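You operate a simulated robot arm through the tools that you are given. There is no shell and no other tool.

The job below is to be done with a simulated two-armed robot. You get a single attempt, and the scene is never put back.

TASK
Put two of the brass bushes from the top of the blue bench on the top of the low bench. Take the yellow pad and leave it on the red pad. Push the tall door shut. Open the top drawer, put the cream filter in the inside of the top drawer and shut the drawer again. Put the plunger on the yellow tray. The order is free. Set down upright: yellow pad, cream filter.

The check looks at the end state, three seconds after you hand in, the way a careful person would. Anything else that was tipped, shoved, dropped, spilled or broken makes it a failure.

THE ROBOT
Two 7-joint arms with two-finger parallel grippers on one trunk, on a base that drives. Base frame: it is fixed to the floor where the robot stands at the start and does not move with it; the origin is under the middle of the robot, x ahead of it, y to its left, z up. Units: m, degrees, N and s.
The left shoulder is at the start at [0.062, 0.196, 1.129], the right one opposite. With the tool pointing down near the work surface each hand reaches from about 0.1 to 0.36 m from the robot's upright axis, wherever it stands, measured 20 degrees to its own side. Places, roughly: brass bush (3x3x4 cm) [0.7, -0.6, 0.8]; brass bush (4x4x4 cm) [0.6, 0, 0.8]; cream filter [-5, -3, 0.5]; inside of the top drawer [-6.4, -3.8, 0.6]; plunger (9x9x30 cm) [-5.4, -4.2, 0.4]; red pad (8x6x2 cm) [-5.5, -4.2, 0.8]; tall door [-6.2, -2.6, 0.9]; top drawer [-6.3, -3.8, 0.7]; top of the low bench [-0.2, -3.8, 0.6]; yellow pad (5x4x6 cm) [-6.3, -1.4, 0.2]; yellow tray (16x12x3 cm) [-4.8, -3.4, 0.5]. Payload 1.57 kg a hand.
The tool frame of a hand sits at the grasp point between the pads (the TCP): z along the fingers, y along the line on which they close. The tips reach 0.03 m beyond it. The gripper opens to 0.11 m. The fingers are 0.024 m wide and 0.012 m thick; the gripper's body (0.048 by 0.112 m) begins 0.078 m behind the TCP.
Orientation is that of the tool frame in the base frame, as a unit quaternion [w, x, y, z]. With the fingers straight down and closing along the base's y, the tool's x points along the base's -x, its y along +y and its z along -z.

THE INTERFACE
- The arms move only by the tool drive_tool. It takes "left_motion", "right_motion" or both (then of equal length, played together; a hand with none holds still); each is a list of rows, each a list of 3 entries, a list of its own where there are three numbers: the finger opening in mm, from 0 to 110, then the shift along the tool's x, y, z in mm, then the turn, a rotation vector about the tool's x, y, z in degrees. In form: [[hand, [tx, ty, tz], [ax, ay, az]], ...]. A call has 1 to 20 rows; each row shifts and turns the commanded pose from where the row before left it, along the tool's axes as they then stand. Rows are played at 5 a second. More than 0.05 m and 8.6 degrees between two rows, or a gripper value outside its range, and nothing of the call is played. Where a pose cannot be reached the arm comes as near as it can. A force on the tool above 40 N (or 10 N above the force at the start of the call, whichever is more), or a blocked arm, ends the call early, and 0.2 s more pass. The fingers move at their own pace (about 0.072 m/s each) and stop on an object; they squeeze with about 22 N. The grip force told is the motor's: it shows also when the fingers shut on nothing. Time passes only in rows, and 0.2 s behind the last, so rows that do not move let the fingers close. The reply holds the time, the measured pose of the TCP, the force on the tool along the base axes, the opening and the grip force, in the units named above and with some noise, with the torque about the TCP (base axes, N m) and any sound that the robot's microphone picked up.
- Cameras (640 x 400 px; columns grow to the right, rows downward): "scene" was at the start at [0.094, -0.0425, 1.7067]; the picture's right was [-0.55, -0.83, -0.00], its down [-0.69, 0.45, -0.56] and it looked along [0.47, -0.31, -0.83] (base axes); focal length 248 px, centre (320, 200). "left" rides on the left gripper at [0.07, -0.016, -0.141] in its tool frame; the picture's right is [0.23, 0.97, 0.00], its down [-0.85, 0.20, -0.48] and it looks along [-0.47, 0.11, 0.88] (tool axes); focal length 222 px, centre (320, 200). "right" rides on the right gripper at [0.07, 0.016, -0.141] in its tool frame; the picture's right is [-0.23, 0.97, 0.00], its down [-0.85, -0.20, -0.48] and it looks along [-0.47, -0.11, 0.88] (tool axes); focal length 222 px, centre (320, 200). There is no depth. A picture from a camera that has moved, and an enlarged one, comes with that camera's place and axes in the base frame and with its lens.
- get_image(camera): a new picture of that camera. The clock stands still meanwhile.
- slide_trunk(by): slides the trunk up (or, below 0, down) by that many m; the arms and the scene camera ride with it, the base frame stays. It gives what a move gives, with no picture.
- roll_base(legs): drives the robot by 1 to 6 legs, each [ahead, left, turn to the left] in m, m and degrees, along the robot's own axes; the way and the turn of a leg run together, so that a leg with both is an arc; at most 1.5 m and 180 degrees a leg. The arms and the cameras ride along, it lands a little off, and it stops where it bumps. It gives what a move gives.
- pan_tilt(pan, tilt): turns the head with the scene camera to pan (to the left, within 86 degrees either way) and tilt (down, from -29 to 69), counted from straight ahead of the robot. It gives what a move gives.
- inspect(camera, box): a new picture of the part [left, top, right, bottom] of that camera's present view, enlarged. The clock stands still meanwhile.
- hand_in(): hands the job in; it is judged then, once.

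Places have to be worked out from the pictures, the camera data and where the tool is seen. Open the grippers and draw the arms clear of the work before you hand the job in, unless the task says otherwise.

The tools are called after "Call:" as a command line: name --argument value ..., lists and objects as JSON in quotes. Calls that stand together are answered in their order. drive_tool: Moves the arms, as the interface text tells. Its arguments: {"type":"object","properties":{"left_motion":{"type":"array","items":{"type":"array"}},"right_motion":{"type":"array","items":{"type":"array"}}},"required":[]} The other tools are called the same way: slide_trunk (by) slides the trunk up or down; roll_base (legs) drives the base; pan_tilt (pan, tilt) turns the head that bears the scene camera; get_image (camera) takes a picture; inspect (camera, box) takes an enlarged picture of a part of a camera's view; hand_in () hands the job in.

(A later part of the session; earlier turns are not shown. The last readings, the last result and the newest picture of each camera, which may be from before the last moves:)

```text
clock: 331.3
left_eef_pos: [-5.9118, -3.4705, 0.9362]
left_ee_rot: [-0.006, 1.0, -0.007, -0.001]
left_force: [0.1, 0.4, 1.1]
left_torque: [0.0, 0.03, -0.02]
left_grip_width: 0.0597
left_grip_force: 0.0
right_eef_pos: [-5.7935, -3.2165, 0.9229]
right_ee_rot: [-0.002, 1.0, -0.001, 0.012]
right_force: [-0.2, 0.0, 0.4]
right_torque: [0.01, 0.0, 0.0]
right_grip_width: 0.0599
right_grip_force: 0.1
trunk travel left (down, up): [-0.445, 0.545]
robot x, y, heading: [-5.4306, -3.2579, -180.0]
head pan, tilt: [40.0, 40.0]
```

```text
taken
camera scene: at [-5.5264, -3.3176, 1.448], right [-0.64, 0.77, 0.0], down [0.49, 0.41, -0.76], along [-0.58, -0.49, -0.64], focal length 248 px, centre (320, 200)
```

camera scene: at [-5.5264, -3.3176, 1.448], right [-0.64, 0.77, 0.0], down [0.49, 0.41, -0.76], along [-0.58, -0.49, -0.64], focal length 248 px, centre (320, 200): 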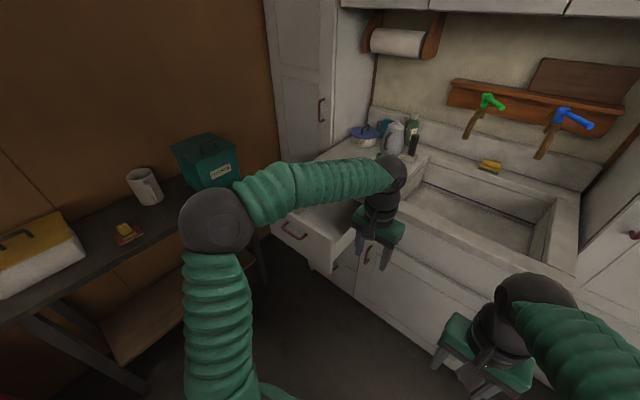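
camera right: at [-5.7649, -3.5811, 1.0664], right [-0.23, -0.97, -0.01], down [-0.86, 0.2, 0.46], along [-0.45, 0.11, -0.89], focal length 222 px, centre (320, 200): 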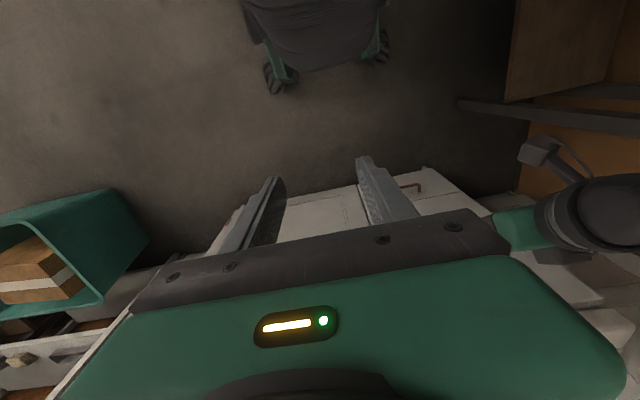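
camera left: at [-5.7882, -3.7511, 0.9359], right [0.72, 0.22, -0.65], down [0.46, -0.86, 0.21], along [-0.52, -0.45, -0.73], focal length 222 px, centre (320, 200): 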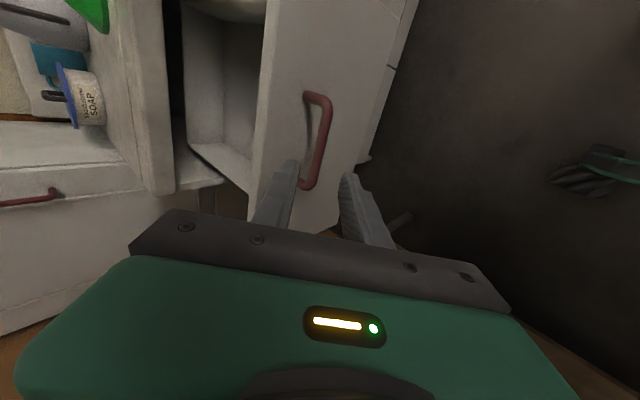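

All is in place on the dark table. I retract the left hand, then turn around to face the red bench again.

Call:
drive_tool --left_motion '[[60, [45, 0, 0], [0, 0, 0]], [60, [45, 0, 0], [0, 0, 0]], [60, [45, 0, 0], [0, 0, 0]], [60, [45, 0, 0], [0, 0, 0]], [60, [0, 0, 0], [0, 0, 0]]]'

Call:
roll_base --legs '[[0.08, 0, 0], [0, 0, 90], [0, 0, 90]]'

Call:
pan_tilt --pan 0 --tilt 45

Call:
get_image --camera "scene"

```text
clock: 332.5
left_eef_pos: [-5.7355, -3.4737, 0.938]
left_ee_rot: [-0.006, 1.0, -0.007, -0.001]
left_force: [-0.2, -0.1, -0.7]
left_torque: [-0.03, 0.01, 0.02]
left_grip_width: 0.06
left_grip_force: 0.0
left hand out of reach, approached as far as the arm can: row 4
right_eef_pos: [-5.7925, -3.2163, 0.9231]
right_ee_rot: [-0.001, 1.0, -0.002, 0.012]
right_force: [-0.3, 1.2, 0.4]
right_torque: [-0.01, -0.07, 0.0]
right_grip_width: 0.0603
right_grip_force: 0.0
trunk travel left (down, up): [-0.445, 0.545]
robot x, y, heading: [-5.4316, -3.2628, -180.0]
head pan, tilt: [40.0, 40.0]
```

```text
clock: 341.1
left_eef_pos: [-5.1992, -3.0551, 0.9376]
left_ee_rot: [0.001, 0.018, 1.0, -0.005]
left_force: [0.9, -0.9, 0.6]
left_torque: [-0.03, -0.01, -0.01]
left_grip_width: 0.0599
left_grip_force: 0.0
right_eef_pos: [-5.1479, -3.3133, 0.9232]
right_ee_rot: [-0.011, 0.013, 1.0, -0.001]
right_force: [0.6, -0.8, -0.4]
right_torque: [0.0, -0.02, 0.04]
right_grip_width: 0.06
right_grip_force: 0.0
trunk travel left (down, up): [-0.445, 0.545]
robot x, y, heading: [-5.5114, -3.2606, -1.2]
head pan, tilt: [40.0, 40.0]
```

```text
clock: 342.2
left_eef_pos: [-5.1985, -3.0548, 0.9383]
left_ee_rot: [0.001, 0.018, 1.0, -0.004]
left_force: [0.2, 0.0, -0.8]
left_torque: [-0.01, 0.01, 0.03]
left_grip_width: 0.06
left_grip_force: 0.1
right_eef_pos: [-5.1472, -3.3139, 0.9236]
right_ee_rot: [-0.011, 0.013, 1.0, -0.001]
right_force: [-0.1, -0.5, 0.1]
right_torque: [0.01, 0.0, 0.01]
right_grip_width: 0.0599
right_grip_force: 0.0
trunk travel left (down, up): [-0.445, 0.545]
robot x, y, heading: [-5.5109, -3.2613, -1.6]
head pan, tilt: [0.0, 45.0]
```

```text
taken
camera scene: at [-5.3959, -3.2637, 1.4408], right [-0.02, -1.0, 0.0], down [-0.71, 0.01, -0.71], along [0.71, -0.01, -0.71], focal length 248 px, centre (320, 200)
```

scene: 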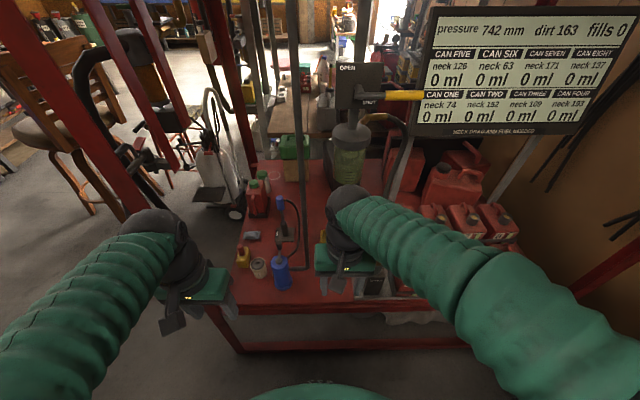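

I draw the right hand back a little and move the base in so that the left hand reaches the filter.

Call:
drive_tool --right_motion '[[60, [35, -20, 0], [0, 0, 0]], [60, [35, -20, 0], [0, 0, 0]], [60, [0, 0, 0], [0, 0, 0]]]'

Call:
roll_base --legs '[[0.12, 0.065, 1.5]]'

Call:
get_image --camera "scene"

Call:
get_image --camera "left"

```text
clock: 343.0
left_eef_pos: [-5.1985, -3.0556, 0.9374]
left_ee_rot: [0.002, 0.018, 1.0, -0.004]
left_force: [0.4, 0.0, -0.1]
left_torque: [-0.02, 0.01, 0.0]
left_grip_width: 0.0597
left_grip_force: 0.0
right_eef_pos: [-5.221, -3.3517, 0.9244]
right_ee_rot: [-0.012, 0.013, 1.0, -0.001]
right_force: [-0.2, 1.1, 0.6]
right_torque: [0.03, -0.04, 0.03]
right_grip_width: 0.0599
right_grip_force: 0.0
trunk travel left (down, up): [-0.445, 0.545]
robot x, y, heading: [-5.512, -3.2643, -1.2]
head pan, tilt: [0.0, 45.0]
```

```text
clock: 344.3
left_eef_pos: [-5.0829, -2.9866, 0.9388]
left_ee_rot: [0.002, 0.004, 1.0, -0.002]
left_force: [1.0, -0.3, 0.1]
left_torque: [0.0, 0.01, 0.0]
left_grip_width: 0.0601
left_grip_force: 0.0
right_eef_pos: [-5.0951, -3.2826, 0.9248]
right_ee_rot: [-0.013, 0.0, 1.0, 0.001]
right_force: [-0.6, -0.1, 0.5]
right_torque: [0.01, -0.01, 0.02]
right_grip_width: 0.0602
right_grip_force: 0.1
trunk travel left (down, up): [-0.445, 0.545]
robot x, y, heading: [-5.3879, -3.1976, 0.3]
head pan, tilt: [0.0, 45.0]
```

```text
taken
camera scene: at [-5.2728, -3.2016, 1.4408], right [0.01, -1.0, 0.0], down [-0.71, 0.0, -0.71], along [0.71, 0.01, -0.71], focal length 248 px, centre (320, 200)
```

scene: 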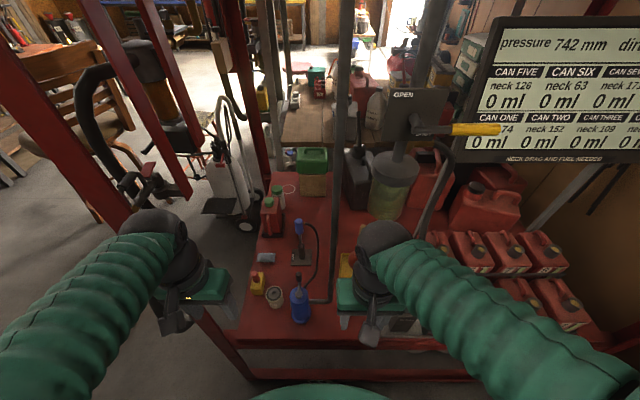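

```text
taken
camera left: at [-5.1521, -3.0011, 1.0802], right [-0.22, 0.98, -0.01], down [0.86, 0.19, 0.48], along [0.47, 0.1, -0.88], focal length 222 px, centre (320, 200)
```

left: 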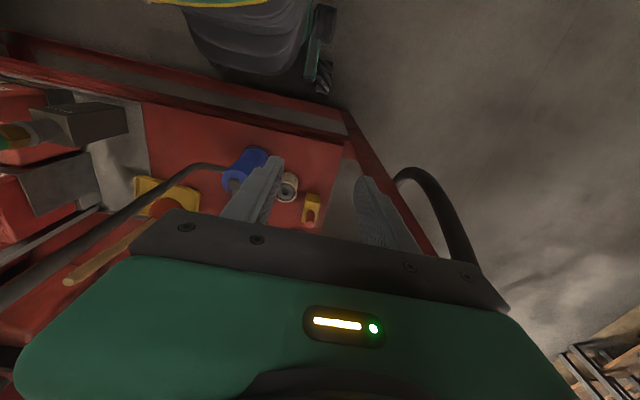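

Call:
inspect --camera "scene" --box '[220, 220, 360, 340]'

Call:
drive_tool --left_motion '[[75, [0, -44, 0], [0, 0, 0]], [75, [0, 0, 0], [0, 0, 0]]]'

Call:
inspect --camera "left" --box '[200, 120, 380, 240]'

```text
3.33 times, centred on (290, 280) of scene
camera zoom: at [-5.2728, -3.2016, 1.4408], right [0.01, -1.0, 0.0], down [-0.71, 0.0, -0.71], along [0.71, 0.01, -0.71], focal length 826 px, centre (420, -67)
```

zoom: 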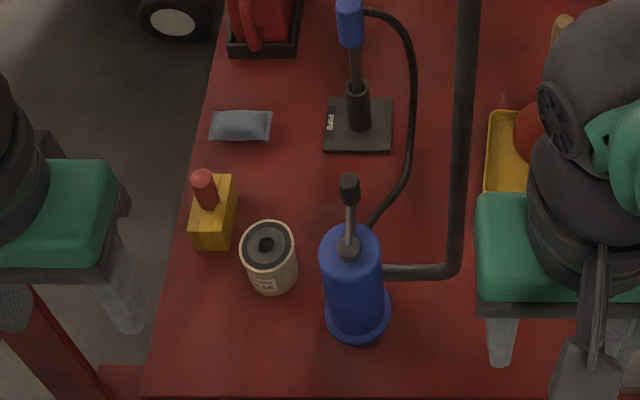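

```text
clock: 344.9
left_eef_pos: [-5.0833, -3.0323, 0.9385]
left_ee_rot: [0.001, 0.005, 1.0, -0.003]
left_force: [0.1, -1.0, -0.1]
left_torque: [0.02, 0.0, 0.01]
left_grip_width: 0.075
left_grip_force: 0.0
right_eef_pos: [-5.094, -3.283, 0.9256]
right_ee_rot: [-0.011, 0.001, 1.0, 0.0]
right_force: [-0.5, -1.1, -0.2]
right_torque: [0.03, 0.06, 0.0]
right_grip_width: 0.0599
right_grip_force: 0.1
trunk travel left (down, up): [-0.445, 0.545]
robot x, y, heading: [-5.3885, -3.1957, 0.6]
head pan, tilt: [0.0, 45.0]
```

```text
3.33 times, centred on (290, 180) of left
camera zoom: at [-5.1531, -3.0466, 1.0798], right [-0.22, 0.98, -0.01], down [0.86, 0.19, 0.48], along [0.47, 0.1, -0.88], focal length 740 px, centre (420, 267)
```

zoom: 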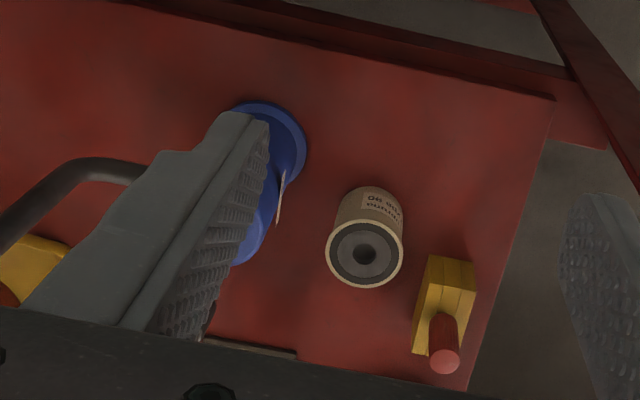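

Filter confirmed at [-4.886,-3.031]. I move over it and part-way down.

Call:
drive_tool --left_motion '[[80, [-39.4, 0, 0], [0, 0, 0]], [80, [-39.4, 0, 0], [0, 0, 0]], [80, [-39.4, 0, 0], [0, 0, 0]], [80, [-39.4, 0, 0], [0, 0, 0]], [80, [-39.4, 0, 0], [0, 0, 0]], [80, [0, 0, 45], [0, 0, 0]], [80, [0, 0, 45], [0, 0, 0]], [80, [0, 0, 45], [0, 0, 0]], [80, [0, 0, 45], [0, 0, 0]], [80, [0, 0, 45], [0, 0, 0]], [80, [0, 0, 0], [0, 0, 0]]]'

Call:
get_image --camera "left"

Call:
inspect --camera "scene" --box '[180, 180, 380, 320]'

```text
clock: 347.3
left_eef_pos: [-4.8833, -3.0289, 0.7133]
left_ee_rot: [0.002, 0.005, 1.0, -0.003]
left_force: [0.2, -0.3, -0.3]
left_torque: [0.02, 0.02, -0.03]
left_grip_width: 0.0803
left_grip_force: 0.0
right_eef_pos: [-5.0964, -3.2801, 0.9254]
right_ee_rot: [-0.011, 0.0, 1.0, -0.001]
right_force: [-0.2, -0.6, -0.2]
right_torque: [0.01, 0.03, 0.02]
right_grip_width: 0.06
right_grip_force: 0.1
trunk travel left (down, up): [-0.445, 0.545]
robot x, y, heading: [-5.385, -3.1991, 0.4]
head pan, tilt: [0.0, 45.0]
```

```text
taken
camera left: at [-4.9542, -3.0431, 0.8553], right [-0.22, 0.98, -0.01], down [0.85, 0.2, 0.48], along [0.47, 0.1, -0.88], focal length 222 px, centre (320, 200)
```

left: 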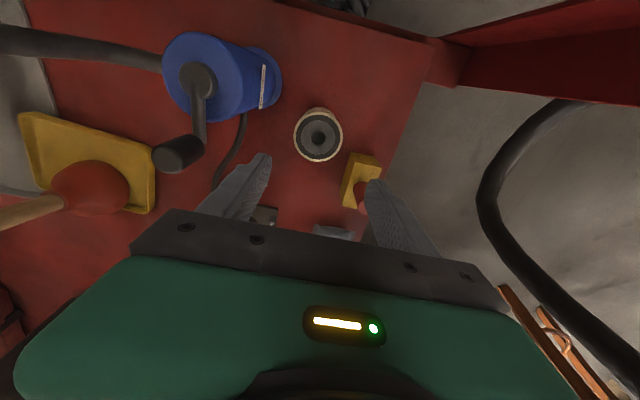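

```text
2.86 times, centred on (280, 250) of scene
camera zoom: at [-5.273, -3.1969, 1.4409], right [0.01, -1.0, 0.0], down [-0.71, 0.0, -0.71], along [0.71, 0.0, -0.71], focal length 708 px, centre (434, 57)
```

zoom: 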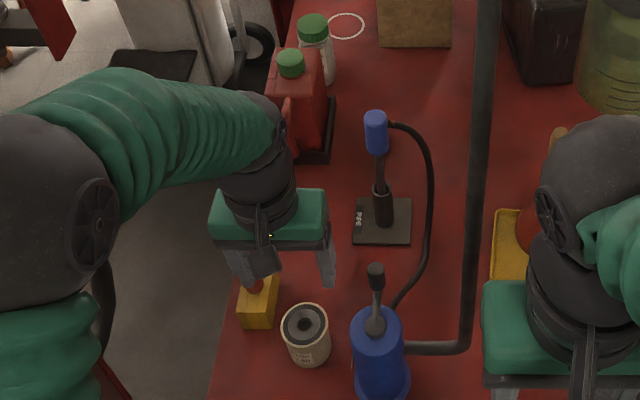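

Small trim (−4 mm x, −4 mm y); the pump's tip is ≈3 cm clear of the palm. I go down to z≈0.555 and close.

Call:
drive_tool --left_motion '[[80, [4, -4, 40], [0, 0, 0]], [80, [0, 0, 45], [0, 0, 0]], [80, [0, 0, 45], [0, 0, 0]], [80, [0, 0, 26], [0, 0, 0]], [80, [0, 0, 0], [0, 0, 0]]]'

Call:
get_image --camera "left"

```text
clock: 348.5
left_eef_pos: [-4.8896, -3.036, 0.5577]
left_ee_rot: [0.001, 0.006, 1.0, -0.005]
left_force: [-0.6, 0.4, -0.6]
left_torque: [-0.01, 0.02, -0.01]
left_grip_width: 0.0796
left_grip_force: 0.1
right_eef_pos: [-5.0951, -3.2794, 0.9252]
right_ee_rot: [-0.012, 0.001, 1.0, -0.001]
right_force: [0.5, 0.7, -0.8]
right_torque: [-0.03, -0.01, 0.0]
right_grip_width: 0.0599
right_grip_force: 0.1
trunk travel left (down, up): [-0.445, 0.545]
robot x, y, heading: [-5.3852, -3.1949, 0.5]
head pan, tilt: [0.0, 45.0]
```

```text
taken
camera left: at [-4.9591, -3.0498, 0.6993], right [-0.22, 0.98, -0.01], down [0.86, 0.2, 0.48], along [0.47, 0.1, -0.88], focal length 222 px, centre (320, 200)
```

left: 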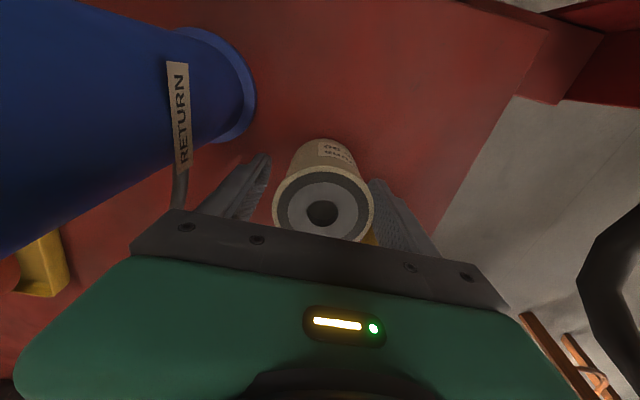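

The filter is centred between the fingers. I close on it.

Call:
drive_tool --left_motion '[[40, [0, 0, 0], [0, 0, 0]], [40, [0, 0, 0], [0, 0, 0]], [40, [0, 0, 0], [0, 0, 0]], [40, [0, 0, 0], [0, 0, 0]]]'

Call:
drive_tool --left_motion '[[40, [0, 0, -20], [0, 0, 0]], [40, [0, 0, -30], [0, 0, 0]], [40, [0, 0, 0], [0, 0, 0]]]'

Call:
get_image --camera "left"

```text
clock: 349.5
left_eef_pos: [-4.8893, -3.0352, 0.5576]
left_ee_rot: [0.002, 0.004, 1.0, -0.005]
left_force: [-0.1, -0.8, -0.5]
left_torque: [0.02, 0.02, -0.03]
left_grip_width: 0.0568
left_grip_force: 22.3
right_eef_pos: [-5.0949, -3.2791, 0.9252]
right_ee_rot: [-0.011, 0.0, 1.0, -0.002]
right_force: [-0.2, -0.5, 0.3]
right_torque: [0.0, 0.02, -0.02]
right_grip_width: 0.0599
right_grip_force: 0.0
trunk travel left (down, up): [-0.445, 0.545]
robot x, y, heading: [-5.3839, -3.2008, 0.6]
head pan, tilt: [0.0, 45.0]
```

```text
clock: 350.3
left_eef_pos: [-4.8895, -3.0336, 0.6077]
left_ee_rot: [0.0, 0.004, 1.0, -0.004]
left_force: [-0.6, 0.2, -2.1]
left_torque: [0.01, 0.0, 0.02]
left_grip_width: 0.057
left_grip_force: 22.2
right_eef_pos: [-5.0939, -3.2785, 0.9245]
right_ee_rot: [-0.012, 0.0, 1.0, -0.001]
right_force: [0.3, 0.7, -0.1]
right_torque: [-0.01, 0.0, 0.04]
right_grip_width: 0.0601
right_grip_force: 0.1
trunk travel left (down, up): [-0.445, 0.545]
robot x, y, heading: [-5.3899, -3.1957, 0.4]
head pan, tilt: [0.0, 45.0]
```

```text
taken
camera left: at [-4.9589, -3.0482, 0.7496], right [-0.22, 0.98, -0.01], down [0.86, 0.2, 0.48], along [0.47, 0.1, -0.88], focal length 222 px, centre (320, 200)
```

left: 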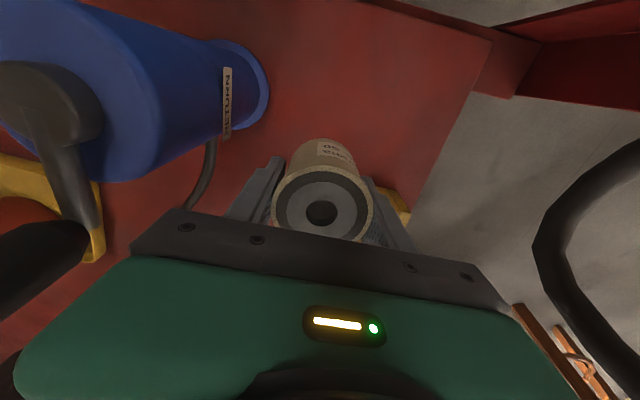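

Filter held (57 mm, weight on the hand). I lift it high and draw it back out of the frame.

Call:
drive_tool --left_motion '[[40, [0, 0, -42], [0, 0, 0]], [40, [0, 0, -42], [0, 0, 0]], [40, [0, 0, -42], [0, 0, 0]], [40, [0, 0, -42], [0, 0, 0]], [40, [0, 0, -42], [0, 0, 0]], [40, [0, 0, -42], [0, 0, 0]], [40, [0, 0, -42], [0, 0, 0]], [40, [0, 0, -36], [0, 0, 0]], [40, [40, 0, 0], [0, 0, 0]], [40, [40, 0, 0], [0, 0, 0]], [40, [40, 0, 0], [0, 0, 0]], [40, [40, 0, 0], [0, 0, 0]], [40, [35, 0, 0], [0, 0, 0]], [40, [0, 0, 0], [0, 0, 0]]]'

Call:
get_image --camera "scene"

Call:
get_image --camera "left"

```text
clock: 353.3
left_eef_pos: [-5.0858, -3.031, 0.9377]
left_ee_rot: [0.001, 0.005, 1.0, -0.005]
left_force: [0.2, -0.4, -1.1]
left_torque: [-0.01, 0.01, 0.0]
left_grip_width: 0.0569
left_grip_force: 22.1
right_eef_pos: [-5.0943, -3.2786, 0.9248]
right_ee_rot: [-0.012, 0.0, 1.0, -0.001]
right_force: [0.4, 0.3, 0.4]
right_torque: [0.05, -0.03, -0.01]
right_grip_width: 0.06
right_grip_force: 0.1
trunk travel left (down, up): [-0.445, 0.545]
robot x, y, heading: [-5.3872, -3.1932, 0.7]
head pan, tilt: [0.0, 45.0]
```

```text
taken
camera scene: at [-5.2724, -3.1968, 1.4407], right [0.01, -1.0, 0.0], down [-0.71, 0.0, -0.71], along [0.71, 0.0, -0.71], focal length 248 px, centre (320, 200)
```

scene: 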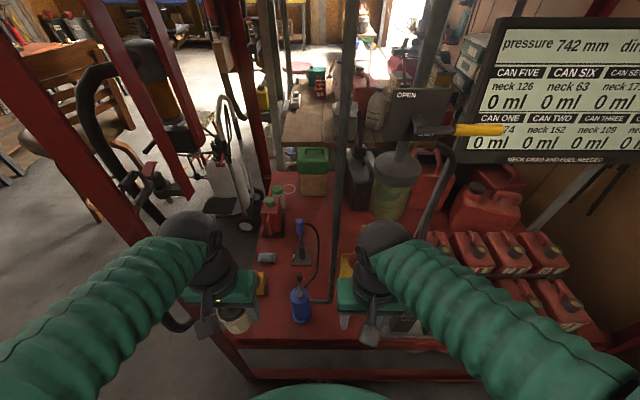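

```text
taken
camera left: at [-5.156, -3.0462, 1.08], right [-0.22, 0.98, -0.01], down [0.86, 0.2, 0.48], along [0.47, 0.1, -0.88], focal length 222 px, centre (320, 200)
```

left: 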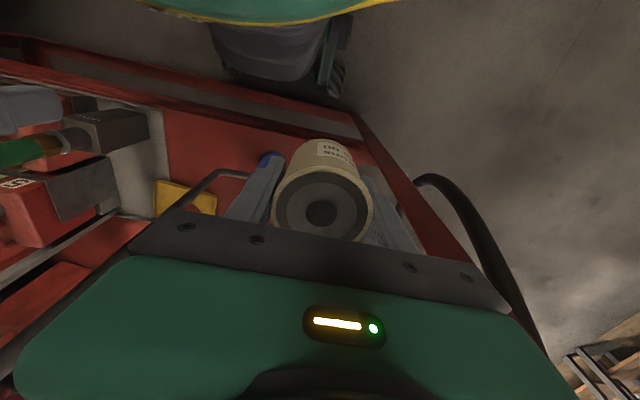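

Filter secured. I back off and turn around toward the open drawer.

Call:
roll_base --legs '[[-0.12, 0, 0], [0, 0, -90], [0, 0, -90.5]]'

Call:
pan_tilt --pan 25 --tilt 45

Call:
get_image --camera "scene"

```text
clock: 362.2
left_eef_pos: [-5.808, -3.3614, 0.9389]
left_ee_rot: [-0.005, 1.0, -0.008, -0.002]
left_force: [0.2, 0.3, -1.3]
left_torque: [0.0, 0.0, 0.01]
left_grip_width: 0.0572
left_grip_force: 21.8
right_eef_pos: [-5.7984, -3.113, 0.9249]
right_ee_rot: [-0.001, 1.0, -0.004, 0.011]
right_force: [-0.4, 0.1, 0.8]
right_torque: [-0.03, 0.01, 0.0]
right_grip_width: 0.0599
right_grip_force: 0.1
trunk travel left (down, up): [-0.445, 0.545]
robot x, y, heading: [-5.5049, -3.199, 180.1]
head pan, tilt: [0.0, 45.0]
```

```text
clock: 363.1
left_eef_pos: [-5.8094, -3.3604, 0.9384]
left_ee_rot: [-0.005, 1.0, -0.008, -0.002]
left_force: [0.1, 0.1, -2.0]
left_torque: [-0.01, 0.04, 0.02]
left_grip_width: 0.057
left_grip_force: 22.1
right_eef_pos: [-5.7967, -3.1135, 0.925]
right_ee_rot: [-0.001, 1.0, -0.005, 0.011]
right_force: [-0.3, -0.6, 0.0]
right_torque: [-0.02, -0.01, 0.01]
right_grip_width: 0.0601
right_grip_force: 0.2
trunk travel left (down, up): [-0.445, 0.545]
robot x, y, heading: [-5.5101, -3.1964, 179.8]
head pan, tilt: [25.0, 45.0]
```

```text
taken
camera scene: at [-5.6103, -3.2331, 1.4409], right [-0.42, 0.91, 0.0], down [0.64, 0.3, -0.71], along [-0.64, -0.3, -0.71], focal length 248 px, centre (320, 200)
```

scene: 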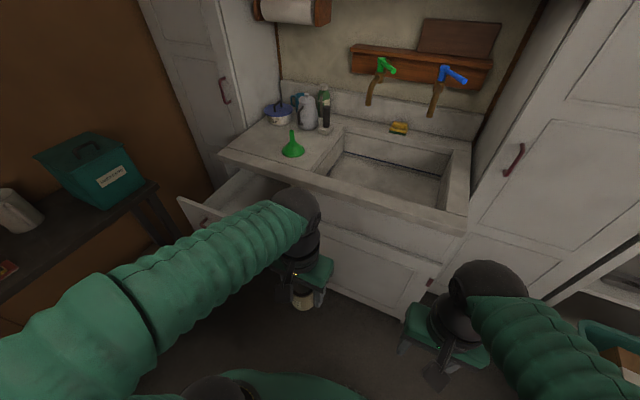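

I strafe left so the left hand lines up with the drawer, keeping the base clear of its open front.

Call:
roll_base --legs '[[0.0, 0.43, 0]]'

Call:
get_image --camera "scene"

Call:
get_image --camera "left"

```text
clock: 365.7
left_eef_pos: [-5.8107, -3.7866, 0.9389]
left_ee_rot: [-0.002, 1.0, -0.01, -0.002]
left_force: [0.8, 0.0, -1.0]
left_torque: [-0.05, 0.04, 0.02]
left_grip_width: 0.0569
left_grip_force: 21.8
right_eef_pos: [-5.799, -3.5392, 0.9251]
right_ee_rot: [0.001, 1.0, -0.006, 0.011]
right_force: [0.5, -0.4, -0.7]
right_torque: [0.0, 0.02, -0.01]
right_grip_width: 0.0599
right_grip_force: 0.0
trunk travel left (down, up): [-0.445, 0.545]
robot x, y, heading: [-5.5091, -3.627, 179.6]
head pan, tilt: [25.0, 45.0]
```

```text
taken
camera scene: at [-5.6119, -3.6571, 1.441], right [-0.42, 0.91, 0.0], down [0.64, 0.29, -0.71], along [-0.64, -0.3, -0.71], focal length 248 px, centre (320, 200)
```

scene: 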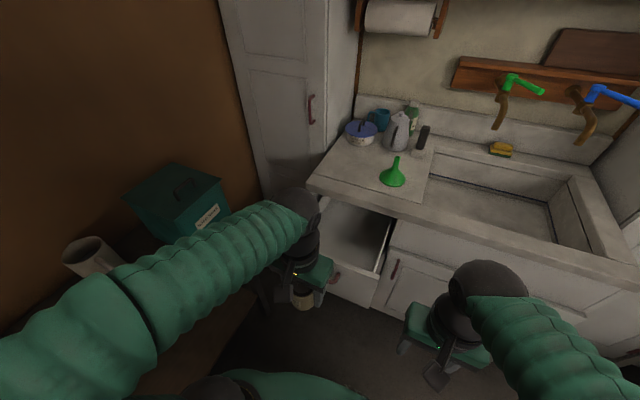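

```text
taken
camera left: at [-5.7408, -3.7729, 1.081], right [0.21, -0.98, -0.01], down [-0.86, -0.18, 0.48], along [-0.47, -0.09, -0.88], focal length 222 px, centre (320, 200)
```

left: 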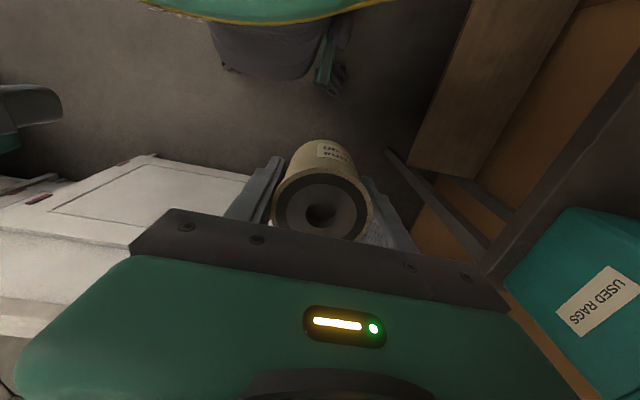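

I move the filter forward over the open drawer.

Call:
drive_tool --left_motion '[[40, [-45, 0, 0], [0, 0, 0]], [40, [-45, 0, 0], [0, 0, 0]], [40, [-45, 0, 0], [0, 0, 0]], [40, [-45, 0, 0], [0, 0, 0]], [40, [-45, 0, 0], [0, 0, 0]], [40, [-35, 0, 0], [0, 0, 0]], [40, [0, 0, 0], [0, 0, 0]]]'

Call:
get_image --camera "left"

Call:
inspect --camera "scene" --box '[250, 150, 450, 320]'

```text
clock: 367.3
left_eef_pos: [-6.0689, -3.7838, 0.9374]
left_ee_rot: [-0.005, 1.0, -0.011, -0.002]
left_force: [1.1, 0.8, -1.2]
left_torque: [-0.02, -0.01, 0.0]
left_grip_width: 0.057
left_grip_force: 22.1
right_eef_pos: [-5.7989, -3.5418, 0.9248]
right_ee_rot: [-0.002, 1.0, -0.006, 0.011]
right_force: [0.0, 0.2, -0.4]
right_torque: [-0.01, 0.0, 0.02]
right_grip_width: 0.0603
right_grip_force: 0.0
trunk travel left (down, up): [-0.445, 0.545]
robot x, y, heading: [-5.5102, -3.6264, 179.8]
head pan, tilt: [25.0, 45.0]
```

```text
taken
camera left: at [-5.9987, -3.7702, 1.0803], right [0.21, -0.98, -0.01], down [-0.86, -0.19, 0.48], along [-0.47, -0.09, -0.88], focal length 222 px, centre (320, 200)
```

left: 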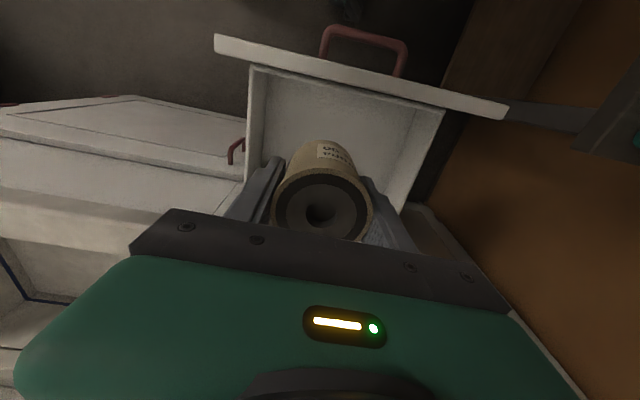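

```text
2.35 times, centred on (350, 235) of scene
camera zoom: at [-5.6122, -3.6632, 1.4409], right [-0.42, 0.91, 0.0], down [0.64, 0.3, -0.71], along [-0.64, -0.3, -0.71], focal length 583 px, centre (249, 118)
```

zoom: 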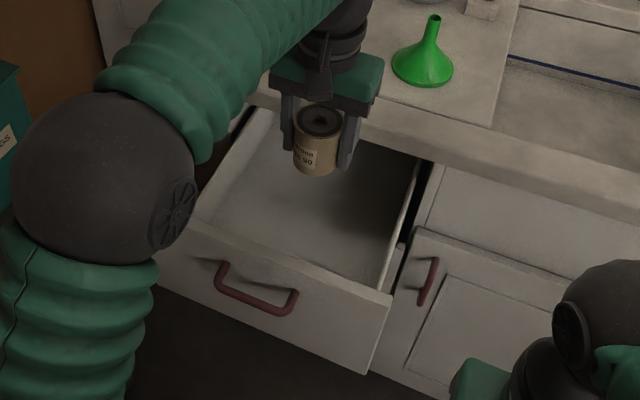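

Interior spans y≈−3.69…−3.93 with its inner front at x≈−6.0. I shift 35 mm inward and 25 mm toward the middle, then lower to TCP z≈0.78.

Call:
drive_tool --left_motion '[[40, [-17, 13, 0], [0, 0, 0]], [40, [-17, 13, 0], [0, 0, 0]], [40, [0, 0, 40], [0, 0, 0]], [40, [0, 0, 40], [0, 0, 0]], [40, [0, 0, 40], [0, 0, 0]], [40, [0, 0, 36], [0, 0, 0]], [40, [0, 0, 0], [0, 0, 0]]]'

Call:
get_image --camera "left"

Call:
inspect --camera "scene" --box '[250, 150, 450, 320]'

```text
clock: 368.9
left_eef_pos: [-6.1072, -3.8098, 0.7853]
left_ee_rot: [-0.005, 1.0, -0.01, -0.001]
left_force: [0.3, -0.2, -0.5]
left_torque: [0.0, 0.03, 0.02]
left_grip_width: 0.0569
left_grip_force: 22.2
right_eef_pos: [-5.7989, -3.5421, 0.9258]
right_ee_rot: [-0.002, 1.0, -0.005, 0.011]
right_force: [-0.6, 0.0, 0.0]
right_torque: [0.0, 0.04, 0.01]
right_grip_width: 0.0601
right_grip_force: 0.1
trunk travel left (down, up): [-0.445, 0.545]
robot x, y, heading: [-5.5077, -3.6273, 179.6]
head pan, tilt: [25.0, 45.0]
```

```text
taken
camera left: at [-6.0364, -3.7968, 0.9276], right [0.21, -0.98, -0.01], down [-0.86, -0.19, 0.48], along [-0.47, -0.09, -0.88], focal length 222 px, centre (320, 200)
```

left: 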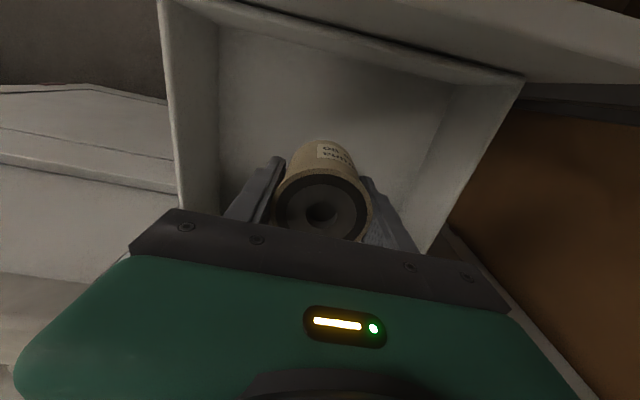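

```text
2.35 times, centred on (350, 235) of scene
camera zoom: at [-5.6131, -3.6633, 1.4408], right [-0.42, 0.91, 0.0], down [0.64, 0.3, -0.71], along [-0.64, -0.3, -0.71], focal length 583 px, centre (249, 118)
```

zoom: 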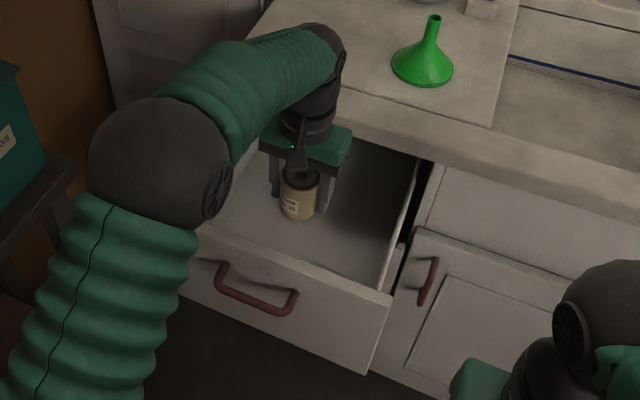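

Well inside the drawer walls. I lower further in steps until the filter touches the drawer floor.

Call:
drive_tool --left_motion '[[40, [0, 0, 20], [0, 0, 0]], [40, [0, 0, 20], [0, 0, 0]], [40, [0, 0, 0], [0, 0, 0]]]'

Call:
get_image --camera "left"

```text
clock: 369.7
left_eef_pos: [-6.1054, -3.8089, 0.7444]
left_ee_rot: [-0.003, 1.0, -0.011, -0.002]
left_force: [0.4, -0.4, -0.4]
left_torque: [-0.01, 0.0, 0.03]
left_grip_width: 0.0565
left_grip_force: 21.8
right_eef_pos: [-5.7989, -3.543, 0.9257]
right_ee_rot: [-0.002, 1.0, -0.006, 0.012]
right_force: [-1.4, -0.1, -0.1]
right_torque: [-0.02, 0.0, -0.01]
right_grip_width: 0.0601
right_grip_force: 0.1
trunk travel left (down, up): [-0.445, 0.545]
robot x, y, heading: [-5.5101, -3.6229, 179.6]
head pan, tilt: [25.0, 45.0]
```

```text
taken
camera left: at [-6.0352, -3.7965, 0.887], right [0.21, -0.98, -0.01], down [-0.86, -0.19, 0.48], along [-0.47, -0.09, -0.88], focal length 222 px, centre (320, 200)
```

left: 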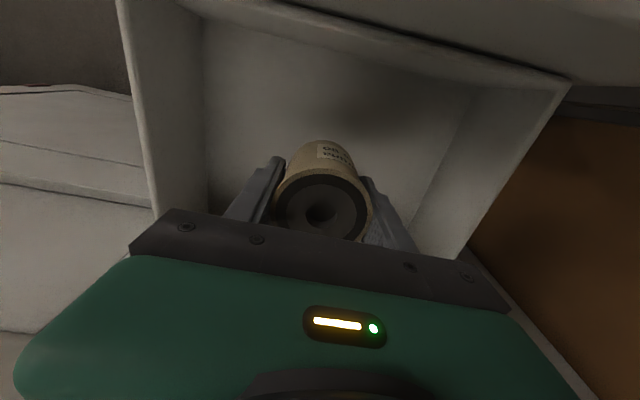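

Call:
drive_tool --left_motion '[[40, [0, 0, 8], [0, 0, 0]], [40, [0, 0, 0], [0, 0, 0]]]'

Call:
drive_tool --left_motion '[[40, [0, 0, 7], [0, 0, 0]], [40, [0, 0, 0], [0, 0, 0]]]'

```text
clock: 370.3
left_eef_pos: [-6.1054, -3.8084, 0.7366]
left_ee_rot: [-0.004, 1.0, -0.012, -0.002]
left_force: [0.9, -0.2, -2.0]
left_torque: [0.02, -0.03, 0.01]
left_grip_width: 0.057
left_grip_force: 21.9
right_eef_pos: [-5.7986, -3.5422, 0.9252]
right_ee_rot: [-0.002, 1.0, -0.005, 0.011]
right_force: [0.0, 0.1, 0.4]
right_torque: [-0.02, 0.0, -0.02]
right_grip_width: 0.0601
right_grip_force: 0.1
trunk travel left (down, up): [-0.445, 0.545]
robot x, y, heading: [-5.505, -3.6299, 179.7]
head pan, tilt: [25.0, 45.0]
```

```text
clock: 370.9
left_eef_pos: [-6.1065, -3.8091, 0.7287]
left_ee_rot: [-0.005, 1.0, -0.01, -0.002]
left_force: [0.4, 1.1, -0.6]
left_torque: [-0.01, 0.0, 0.03]
left_grip_width: 0.0571
left_grip_force: 22.0
right_eef_pos: [-5.7984, -3.5424, 0.9247]
right_ee_rot: [-0.001, 1.0, -0.005, 0.011]
right_force: [-0.1, -0.7, 0.3]
right_torque: [0.01, 0.04, -0.02]
right_grip_width: 0.0603
right_grip_force: 0.1
trunk travel left (down, up): [-0.445, 0.545]
robot x, y, heading: [-5.5052, -3.6268, 179.6]
head pan, tilt: [25.0, 45.0]
```

Call:
drive_tool --left_motion '[[40, [0, 0, 7], [0, 0, 0]], [40, [0, 0, 0], [0, 0, 0]]]'

Call:
inspect --camera "scene" --box '[270, 170, 400, 280]'

```text
clock: 371.5
left_eef_pos: [-6.1057, -3.8081, 0.7219]
left_ee_rot: [-0.005, 1.0, -0.01, -0.002]
left_force: [0.3, 0.5, -1.8]
left_torque: [0.01, 0.02, -0.01]
left_grip_width: 0.0571
left_grip_force: 21.9
right_eef_pos: [-5.7997, -3.542, 0.9258]
right_ee_rot: [-0.003, 1.0, -0.006, 0.011]
right_force: [-0.4, -0.1, -0.6]
right_torque: [-0.03, 0.01, -0.02]
right_grip_width: 0.0601
right_grip_force: 0.0
trunk travel left (down, up): [-0.445, 0.545]
robot x, y, heading: [-5.5072, -3.6272, 179.7]
head pan, tilt: [25.0, 45.0]
```

```text
3.64 times, centred on (335, 225) of scene
camera zoom: at [-5.6135, -3.6632, 1.4407], right [-0.42, 0.91, 0.0], down [0.64, 0.3, -0.71], along [-0.64, -0.3, -0.71], focal length 901 px, centre (266, 109)
```

zoom: 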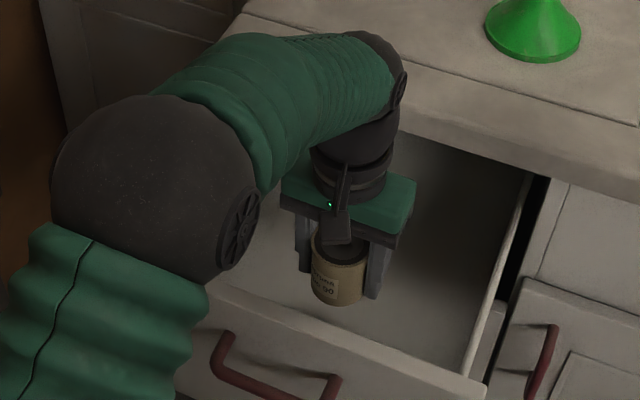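

Call:
drive_tool --left_motion '[[40, [0, 0, 7], [0, 0, 0]], [40, [0, 0, 0], [0, 0, 0]]]'

Call:
drive_tool --left_motion '[[40, [0, 0, 6], [0, 0, 0]], [40, [0, 0, 0], [0, 0, 0]]]'

```text
clock: 372.1
left_eef_pos: [-6.107, -3.807, 0.7154]
left_ee_rot: [-0.005, 1.0, -0.011, -0.002]
left_force: [-0.1, 0.1, -1.4]
left_torque: [0.02, 0.02, -0.02]
left_grip_width: 0.057
left_grip_force: 22.3
right_eef_pos: [-5.7998, -3.5425, 0.9256]
right_ee_rot: [-0.001, 1.0, -0.006, 0.011]
right_force: [-0.4, 0.6, 0.9]
right_torque: [0.01, -0.01, 0.0]
right_grip_width: 0.06
right_grip_force: 0.1
trunk travel left (down, up): [-0.445, 0.545]
robot x, y, heading: [-5.5077, -3.6265, 179.5]
head pan, tilt: [25.0, 45.0]
```

```text
clock: 372.7
left_eef_pos: [-6.1071, -3.8085, 0.7094]
left_ee_rot: [-0.005, 1.0, -0.01, -0.002]
left_force: [-0.4, -0.5, -1.0]
left_torque: [0.03, 0.05, 0.03]
left_grip_width: 0.057
left_grip_force: 22.7
right_eef_pos: [-5.7998, -3.5424, 0.9257]
right_ee_rot: [-0.001, 1.0, -0.006, 0.011]
right_force: [0.1, 0.2, -1.3]
right_torque: [0.0, -0.02, 0.01]
right_grip_width: 0.0602
right_grip_force: 0.0
trunk travel left (down, up): [-0.445, 0.545]
robot x, y, heading: [-5.5088, -3.6282, 179.7]
head pan, tilt: [25.0, 45.0]
```

The floor looks to be nearer z≈0.61, so ~4 cm remain. I continue in 8 mm steps.

Call:
drive_tool --left_motion '[[40, [0, 0, 8], [0, 0, 0]], [40, [0, 0, 8], [0, 0, 0]], [40, [0, 0, 0], [0, 0, 0]]]'

Call:
get_image --camera "left"

Call:
get_image --camera "scene"

```text
clock: 373.5
left_eef_pos: [-6.105, -3.8079, 0.6927]
left_ee_rot: [-0.004, 1.0, -0.012, -0.002]
left_force: [-0.3, 0.0, -1.5]
left_torque: [0.01, 0.01, 0.03]
left_grip_width: 0.057
left_grip_force: 21.6
right_eef_pos: [-5.7995, -3.5434, 0.9243]
right_ee_rot: [-0.002, 1.0, -0.006, 0.012]
right_force: [-0.1, -0.4, -0.5]
right_torque: [-0.02, 0.01, 0.01]
right_grip_width: 0.06
right_grip_force: 0.0
trunk travel left (down, up): [-0.445, 0.545]
robot x, y, heading: [-5.5091, -3.6302, 179.8]
head pan, tilt: [25.0, 45.0]
```

```text
taken
camera left: at [-6.0365, -3.7944, 0.8344], right [0.21, -0.98, -0.01], down [-0.86, -0.19, 0.48], along [-0.47, -0.09, -0.88], focal length 222 px, centre (320, 200)
```

left: 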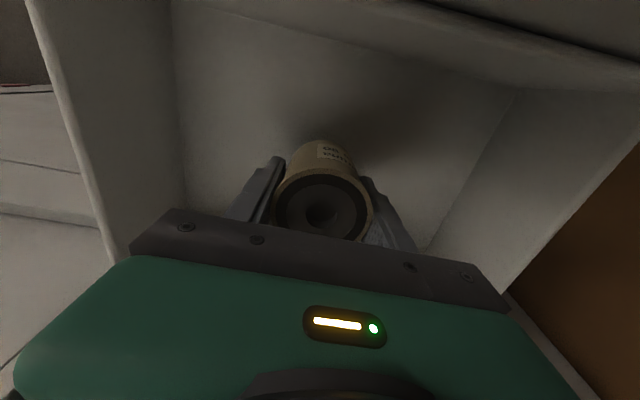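

```text
taken
camera scene: at [-5.6136, -3.6632, 1.4407], right [-0.42, 0.91, 0.0], down [0.64, 0.3, -0.71], along [-0.64, -0.3, -0.71], focal length 248 px, centre (320, 200)
```

scene: 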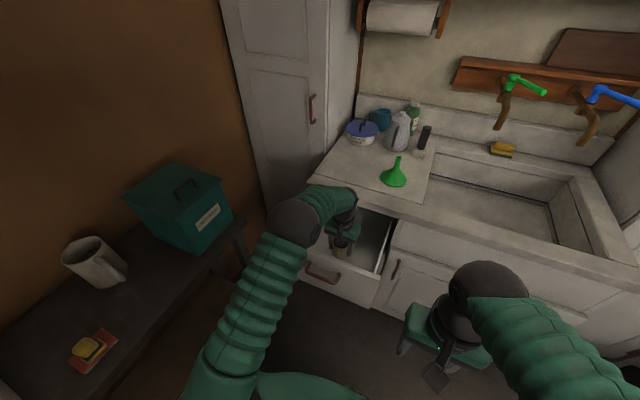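

Call:
drive_tool --left_motion '[[40, [0, 0, 8], [0, 0, 0]], [40, [0, 0, 6], [0, 0, 0]], [40, [0, 0, 0], [0, 0, 0]]]'

Call:
drive_tool --left_motion '[[40, [0, 0, 5], [0, 0, 0]], [40, [0, 0, 0], [0, 0, 0]]]'

```text
clock: 374.3
left_eef_pos: [-6.1063, -3.8066, 0.6784]
left_ee_rot: [-0.004, 1.0, -0.011, -0.001]
left_force: [0.4, 0.0, -1.5]
left_torque: [-0.01, 0.01, 0.01]
left_grip_width: 0.057
left_grip_force: 22.1
right_eef_pos: [-5.7998, -3.5419, 0.925]
right_ee_rot: [-0.002, 1.0, -0.006, 0.011]
right_force: [0.8, 0.0, 0.6]
right_torque: [-0.01, 0.0, 0.0]
right_grip_width: 0.06
right_grip_force: 0.0
trunk travel left (down, up): [-0.445, 0.545]
robot x, y, heading: [-5.5049, -3.6258, 179.7]
head pan, tilt: [25.0, 45.0]
```

```text
clock: 374.9
left_eef_pos: [-6.106, -3.8077, 0.6711]
left_ee_rot: [-0.004, 1.0, -0.011, -0.001]
left_force: [-0.6, -0.3, -2.5]
left_torque: [-0.03, -0.05, -0.01]
left_grip_width: 0.0571
left_grip_force: 22.3
right_eef_pos: [-5.7987, -3.5431, 0.9254]
right_ee_rot: [-0.001, 1.0, -0.006, 0.011]
right_force: [0.8, 1.3, 0.2]
right_torque: [0.02, 0.02, 0.01]
right_grip_width: 0.0603
right_grip_force: 0.0
trunk travel left (down, up): [-0.445, 0.545]
robot x, y, heading: [-5.5093, -3.6291, 179.7]
head pan, tilt: [25.0, 45.0]
```

Call:
drive_tool --left_motion '[[40, [0, 0, 5], [0, 0, 0]], [40, [0, 0, 0], [0, 0, 0]]]'

Call:
inspect --camera "left" --box '[160, 60, 480, 260]'

```text
clock: 375.5
left_eef_pos: [-6.1075, -3.8073, 0.667]
left_ee_rot: [-0.004, 1.0, -0.01, -0.002]
left_force: [-1.3, -0.3, -1.5]
left_torque: [0.01, 0.04, 0.01]
left_grip_width: 0.0569
left_grip_force: 22.5
right_eef_pos: [-5.7999, -3.5419, 0.9259]
right_ee_rot: [-0.002, 1.0, -0.007, 0.011]
right_force: [-0.6, 0.3, -0.6]
right_torque: [-0.02, 0.04, 0.01]
right_grip_width: 0.0599
right_grip_force: 0.1
trunk travel left (down, up): [-0.445, 0.545]
robot x, y, heading: [-5.511, -3.6289, 179.5]
head pan, tilt: [25.0, 45.0]
```

```text
2.00 times, centred on (320, 160) of left
camera zoom: at [-6.0359, -3.7941, 0.8094], right [0.21, -0.98, -0.01], down [-0.86, -0.19, 0.48], along [-0.47, -0.09, -0.88], focal length 444 px, centre (320, 280)
```

zoom: 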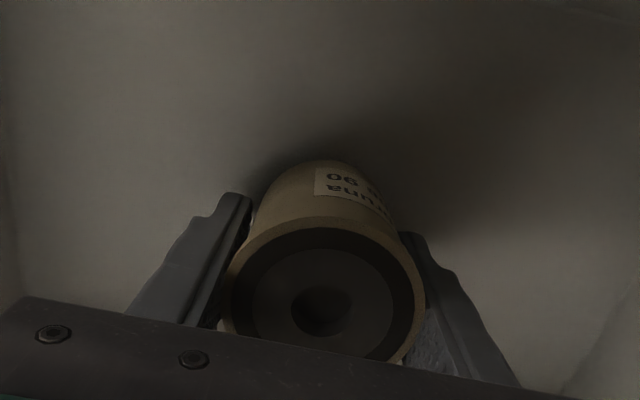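

The shadow is closing in at the filter's foot. A few more 4 mm steps.

Call:
drive_tool --left_motion '[[40, [0, 0, 4], [0, 0, 0]], [40, [0, 0, 0], [0, 0, 0]]]'

Call:
drive_tool --left_motion '[[40, [0, 0, 3], [0, 0, 0]], [40, [0, 0, 0], [0, 0, 0]]]'

```text
clock: 376.1
left_eef_pos: [-6.1068, -3.8065, 0.6638]
left_ee_rot: [-0.005, 1.0, -0.011, -0.002]
left_force: [0.0, -0.2, -1.5]
left_torque: [0.03, 0.02, 0.06]
left_grip_width: 0.057
left_grip_force: 21.6
right_eef_pos: [-5.7984, -3.542, 0.9251]
right_ee_rot: [-0.001, 1.0, -0.007, 0.011]
right_force: [0.2, 0.5, 0.9]
right_torque: [-0.01, -0.01, 0.03]
right_grip_width: 0.0599
right_grip_force: 0.0
trunk travel left (down, up): [-0.445, 0.545]
robot x, y, heading: [-5.5049, -3.6324, 179.8]
head pan, tilt: [25.0, 45.0]
```

```text
clock: 376.7
left_eef_pos: [-6.1061, -3.8078, 0.6606]
left_ee_rot: [-0.004, 1.0, -0.011, -0.002]
left_force: [-0.3, -0.5, -1.0]
left_torque: [-0.04, -0.01, 0.01]
left_grip_width: 0.0568
left_grip_force: 22.1
right_eef_pos: [-5.7994, -3.544, 0.9246]
right_ee_rot: [-0.002, 1.0, -0.006, 0.011]
right_force: [0.8, -0.2, -0.2]
right_torque: [-0.03, 0.01, -0.05]
right_grip_width: 0.0599
right_grip_force: 0.0
trunk travel left (down, up): [-0.445, 0.545]
robot x, y, heading: [-5.5081, -3.6281, 179.6]
head pan, tilt: [25.0, 45.0]
```

Call:
drive_tool --left_motion '[[40, [0, 0, 4], [0, 0, 0]], [40, [0, 0, 0], [0, 0, 0]]]'

Call:
drive_tool --left_motion '[[40, [0, 0, 3], [0, 0, 0]], [40, [0, 0, 0], [0, 0, 0]]]'

```text
clock: 377.3
left_eef_pos: [-6.1073, -3.8075, 0.6599]
left_ee_rot: [-0.005, 1.0, -0.01, -0.005]
left_force: [-1.4, -1.0, 18.7]
left_torque: [-0.02, -0.43, -0.03]
left_grip_width: 0.057
left_grip_force: 21.8
right_eef_pos: [-5.797, -3.5424, 0.9265]
right_ee_rot: [-0.001, 1.0, -0.005, 0.011]
right_force: [0.2, -0.2, -0.1]
right_torque: [-0.01, 0.0, 0.0]
right_grip_width: 0.0599
right_grip_force: 0.0
trunk travel left (down, up): [-0.445, 0.545]
robot x, y, heading: [-5.5056, -3.6294, 179.7]
head pan, tilt: [25.0, 45.0]
```

```text
clock: 377.9
left_eef_pos: [-6.1064, -3.808, 0.6601]
left_ee_rot: [-0.004, 1.0, -0.011, -0.006]
left_force: [-2.3, -4.0, 39.5]
left_torque: [-0.34, -0.22, -0.03]
left_grip_width: 0.0569
left_grip_force: 21.5
right_eef_pos: [-5.7961, -3.5409, 0.9267]
right_ee_rot: [-0.001, 1.0, -0.007, 0.009]
right_force: [0.1, -0.6, 0.2]
right_torque: [-0.02, 0.02, 0.04]
right_grip_width: 0.0601
right_grip_force: 0.2
trunk travel left (down, up): [-0.445, 0.545]
robot x, y, heading: [-5.5079, -3.6248, 179.5]
head pan, tilt: [25.0, 45.0]
```

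The filter is on the drawer floor. I ease the press by 6 mm, open the fingers and rise straight up.

Call:
drive_tool --left_motion '[[50, [0, 0, -6], [0, 0, 0]], [57, [0, 0, 0], [0, 0, 0]], [80, [0, 0, 0], [0, 0, 0]], [80, [0, 0, 0], [0, 0, 0]], [80, [0, 0, -20], [0, 0, 0]], [80, [0, 0, -40], [0, 0, 0]], [80, [0, 0, -40], [0, 0, 0]], [80, [0, 0, 0], [0, 0, 0]]]'

Call:
get_image --camera "left"

```text
clock: 379.7
left_eef_pos: [-6.1074, -3.8093, 0.7616]
left_ee_rot: [-0.005, 1.0, -0.01, -0.001]
left_force: [-0.6, -0.3, -0.5]
left_torque: [0.02, 0.0, 0.01]
left_grip_width: 0.08
left_grip_force: 0.1
right_eef_pos: [-5.8004, -3.5418, 0.924]
right_ee_rot: [-0.002, 1.0, -0.006, 0.011]
right_force: [-0.8, 0.7, -0.1]
right_torque: [0.01, -0.03, 0.0]
right_grip_width: 0.0598
right_grip_force: 0.1
trunk travel left (down, up): [-0.445, 0.545]
robot x, y, heading: [-5.5073, -3.6297, 179.7]
head pan, tilt: [25.0, 45.0]
```

```text
taken
camera left: at [-6.0371, -3.7957, 0.9025], right [0.21, -0.98, -0.01], down [-0.86, -0.19, 0.48], along [-0.47, -0.09, -0.88], focal length 222 px, centre (320, 200)
```

left: 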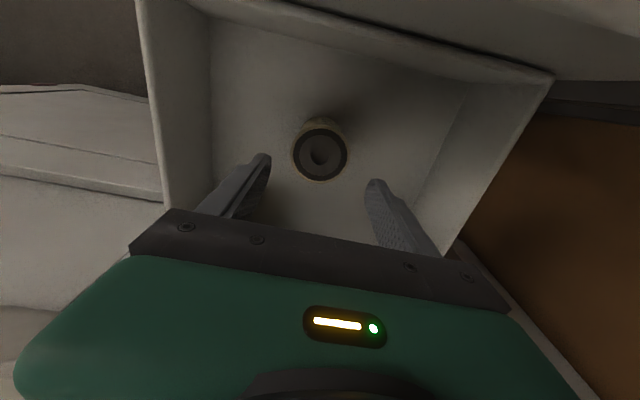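

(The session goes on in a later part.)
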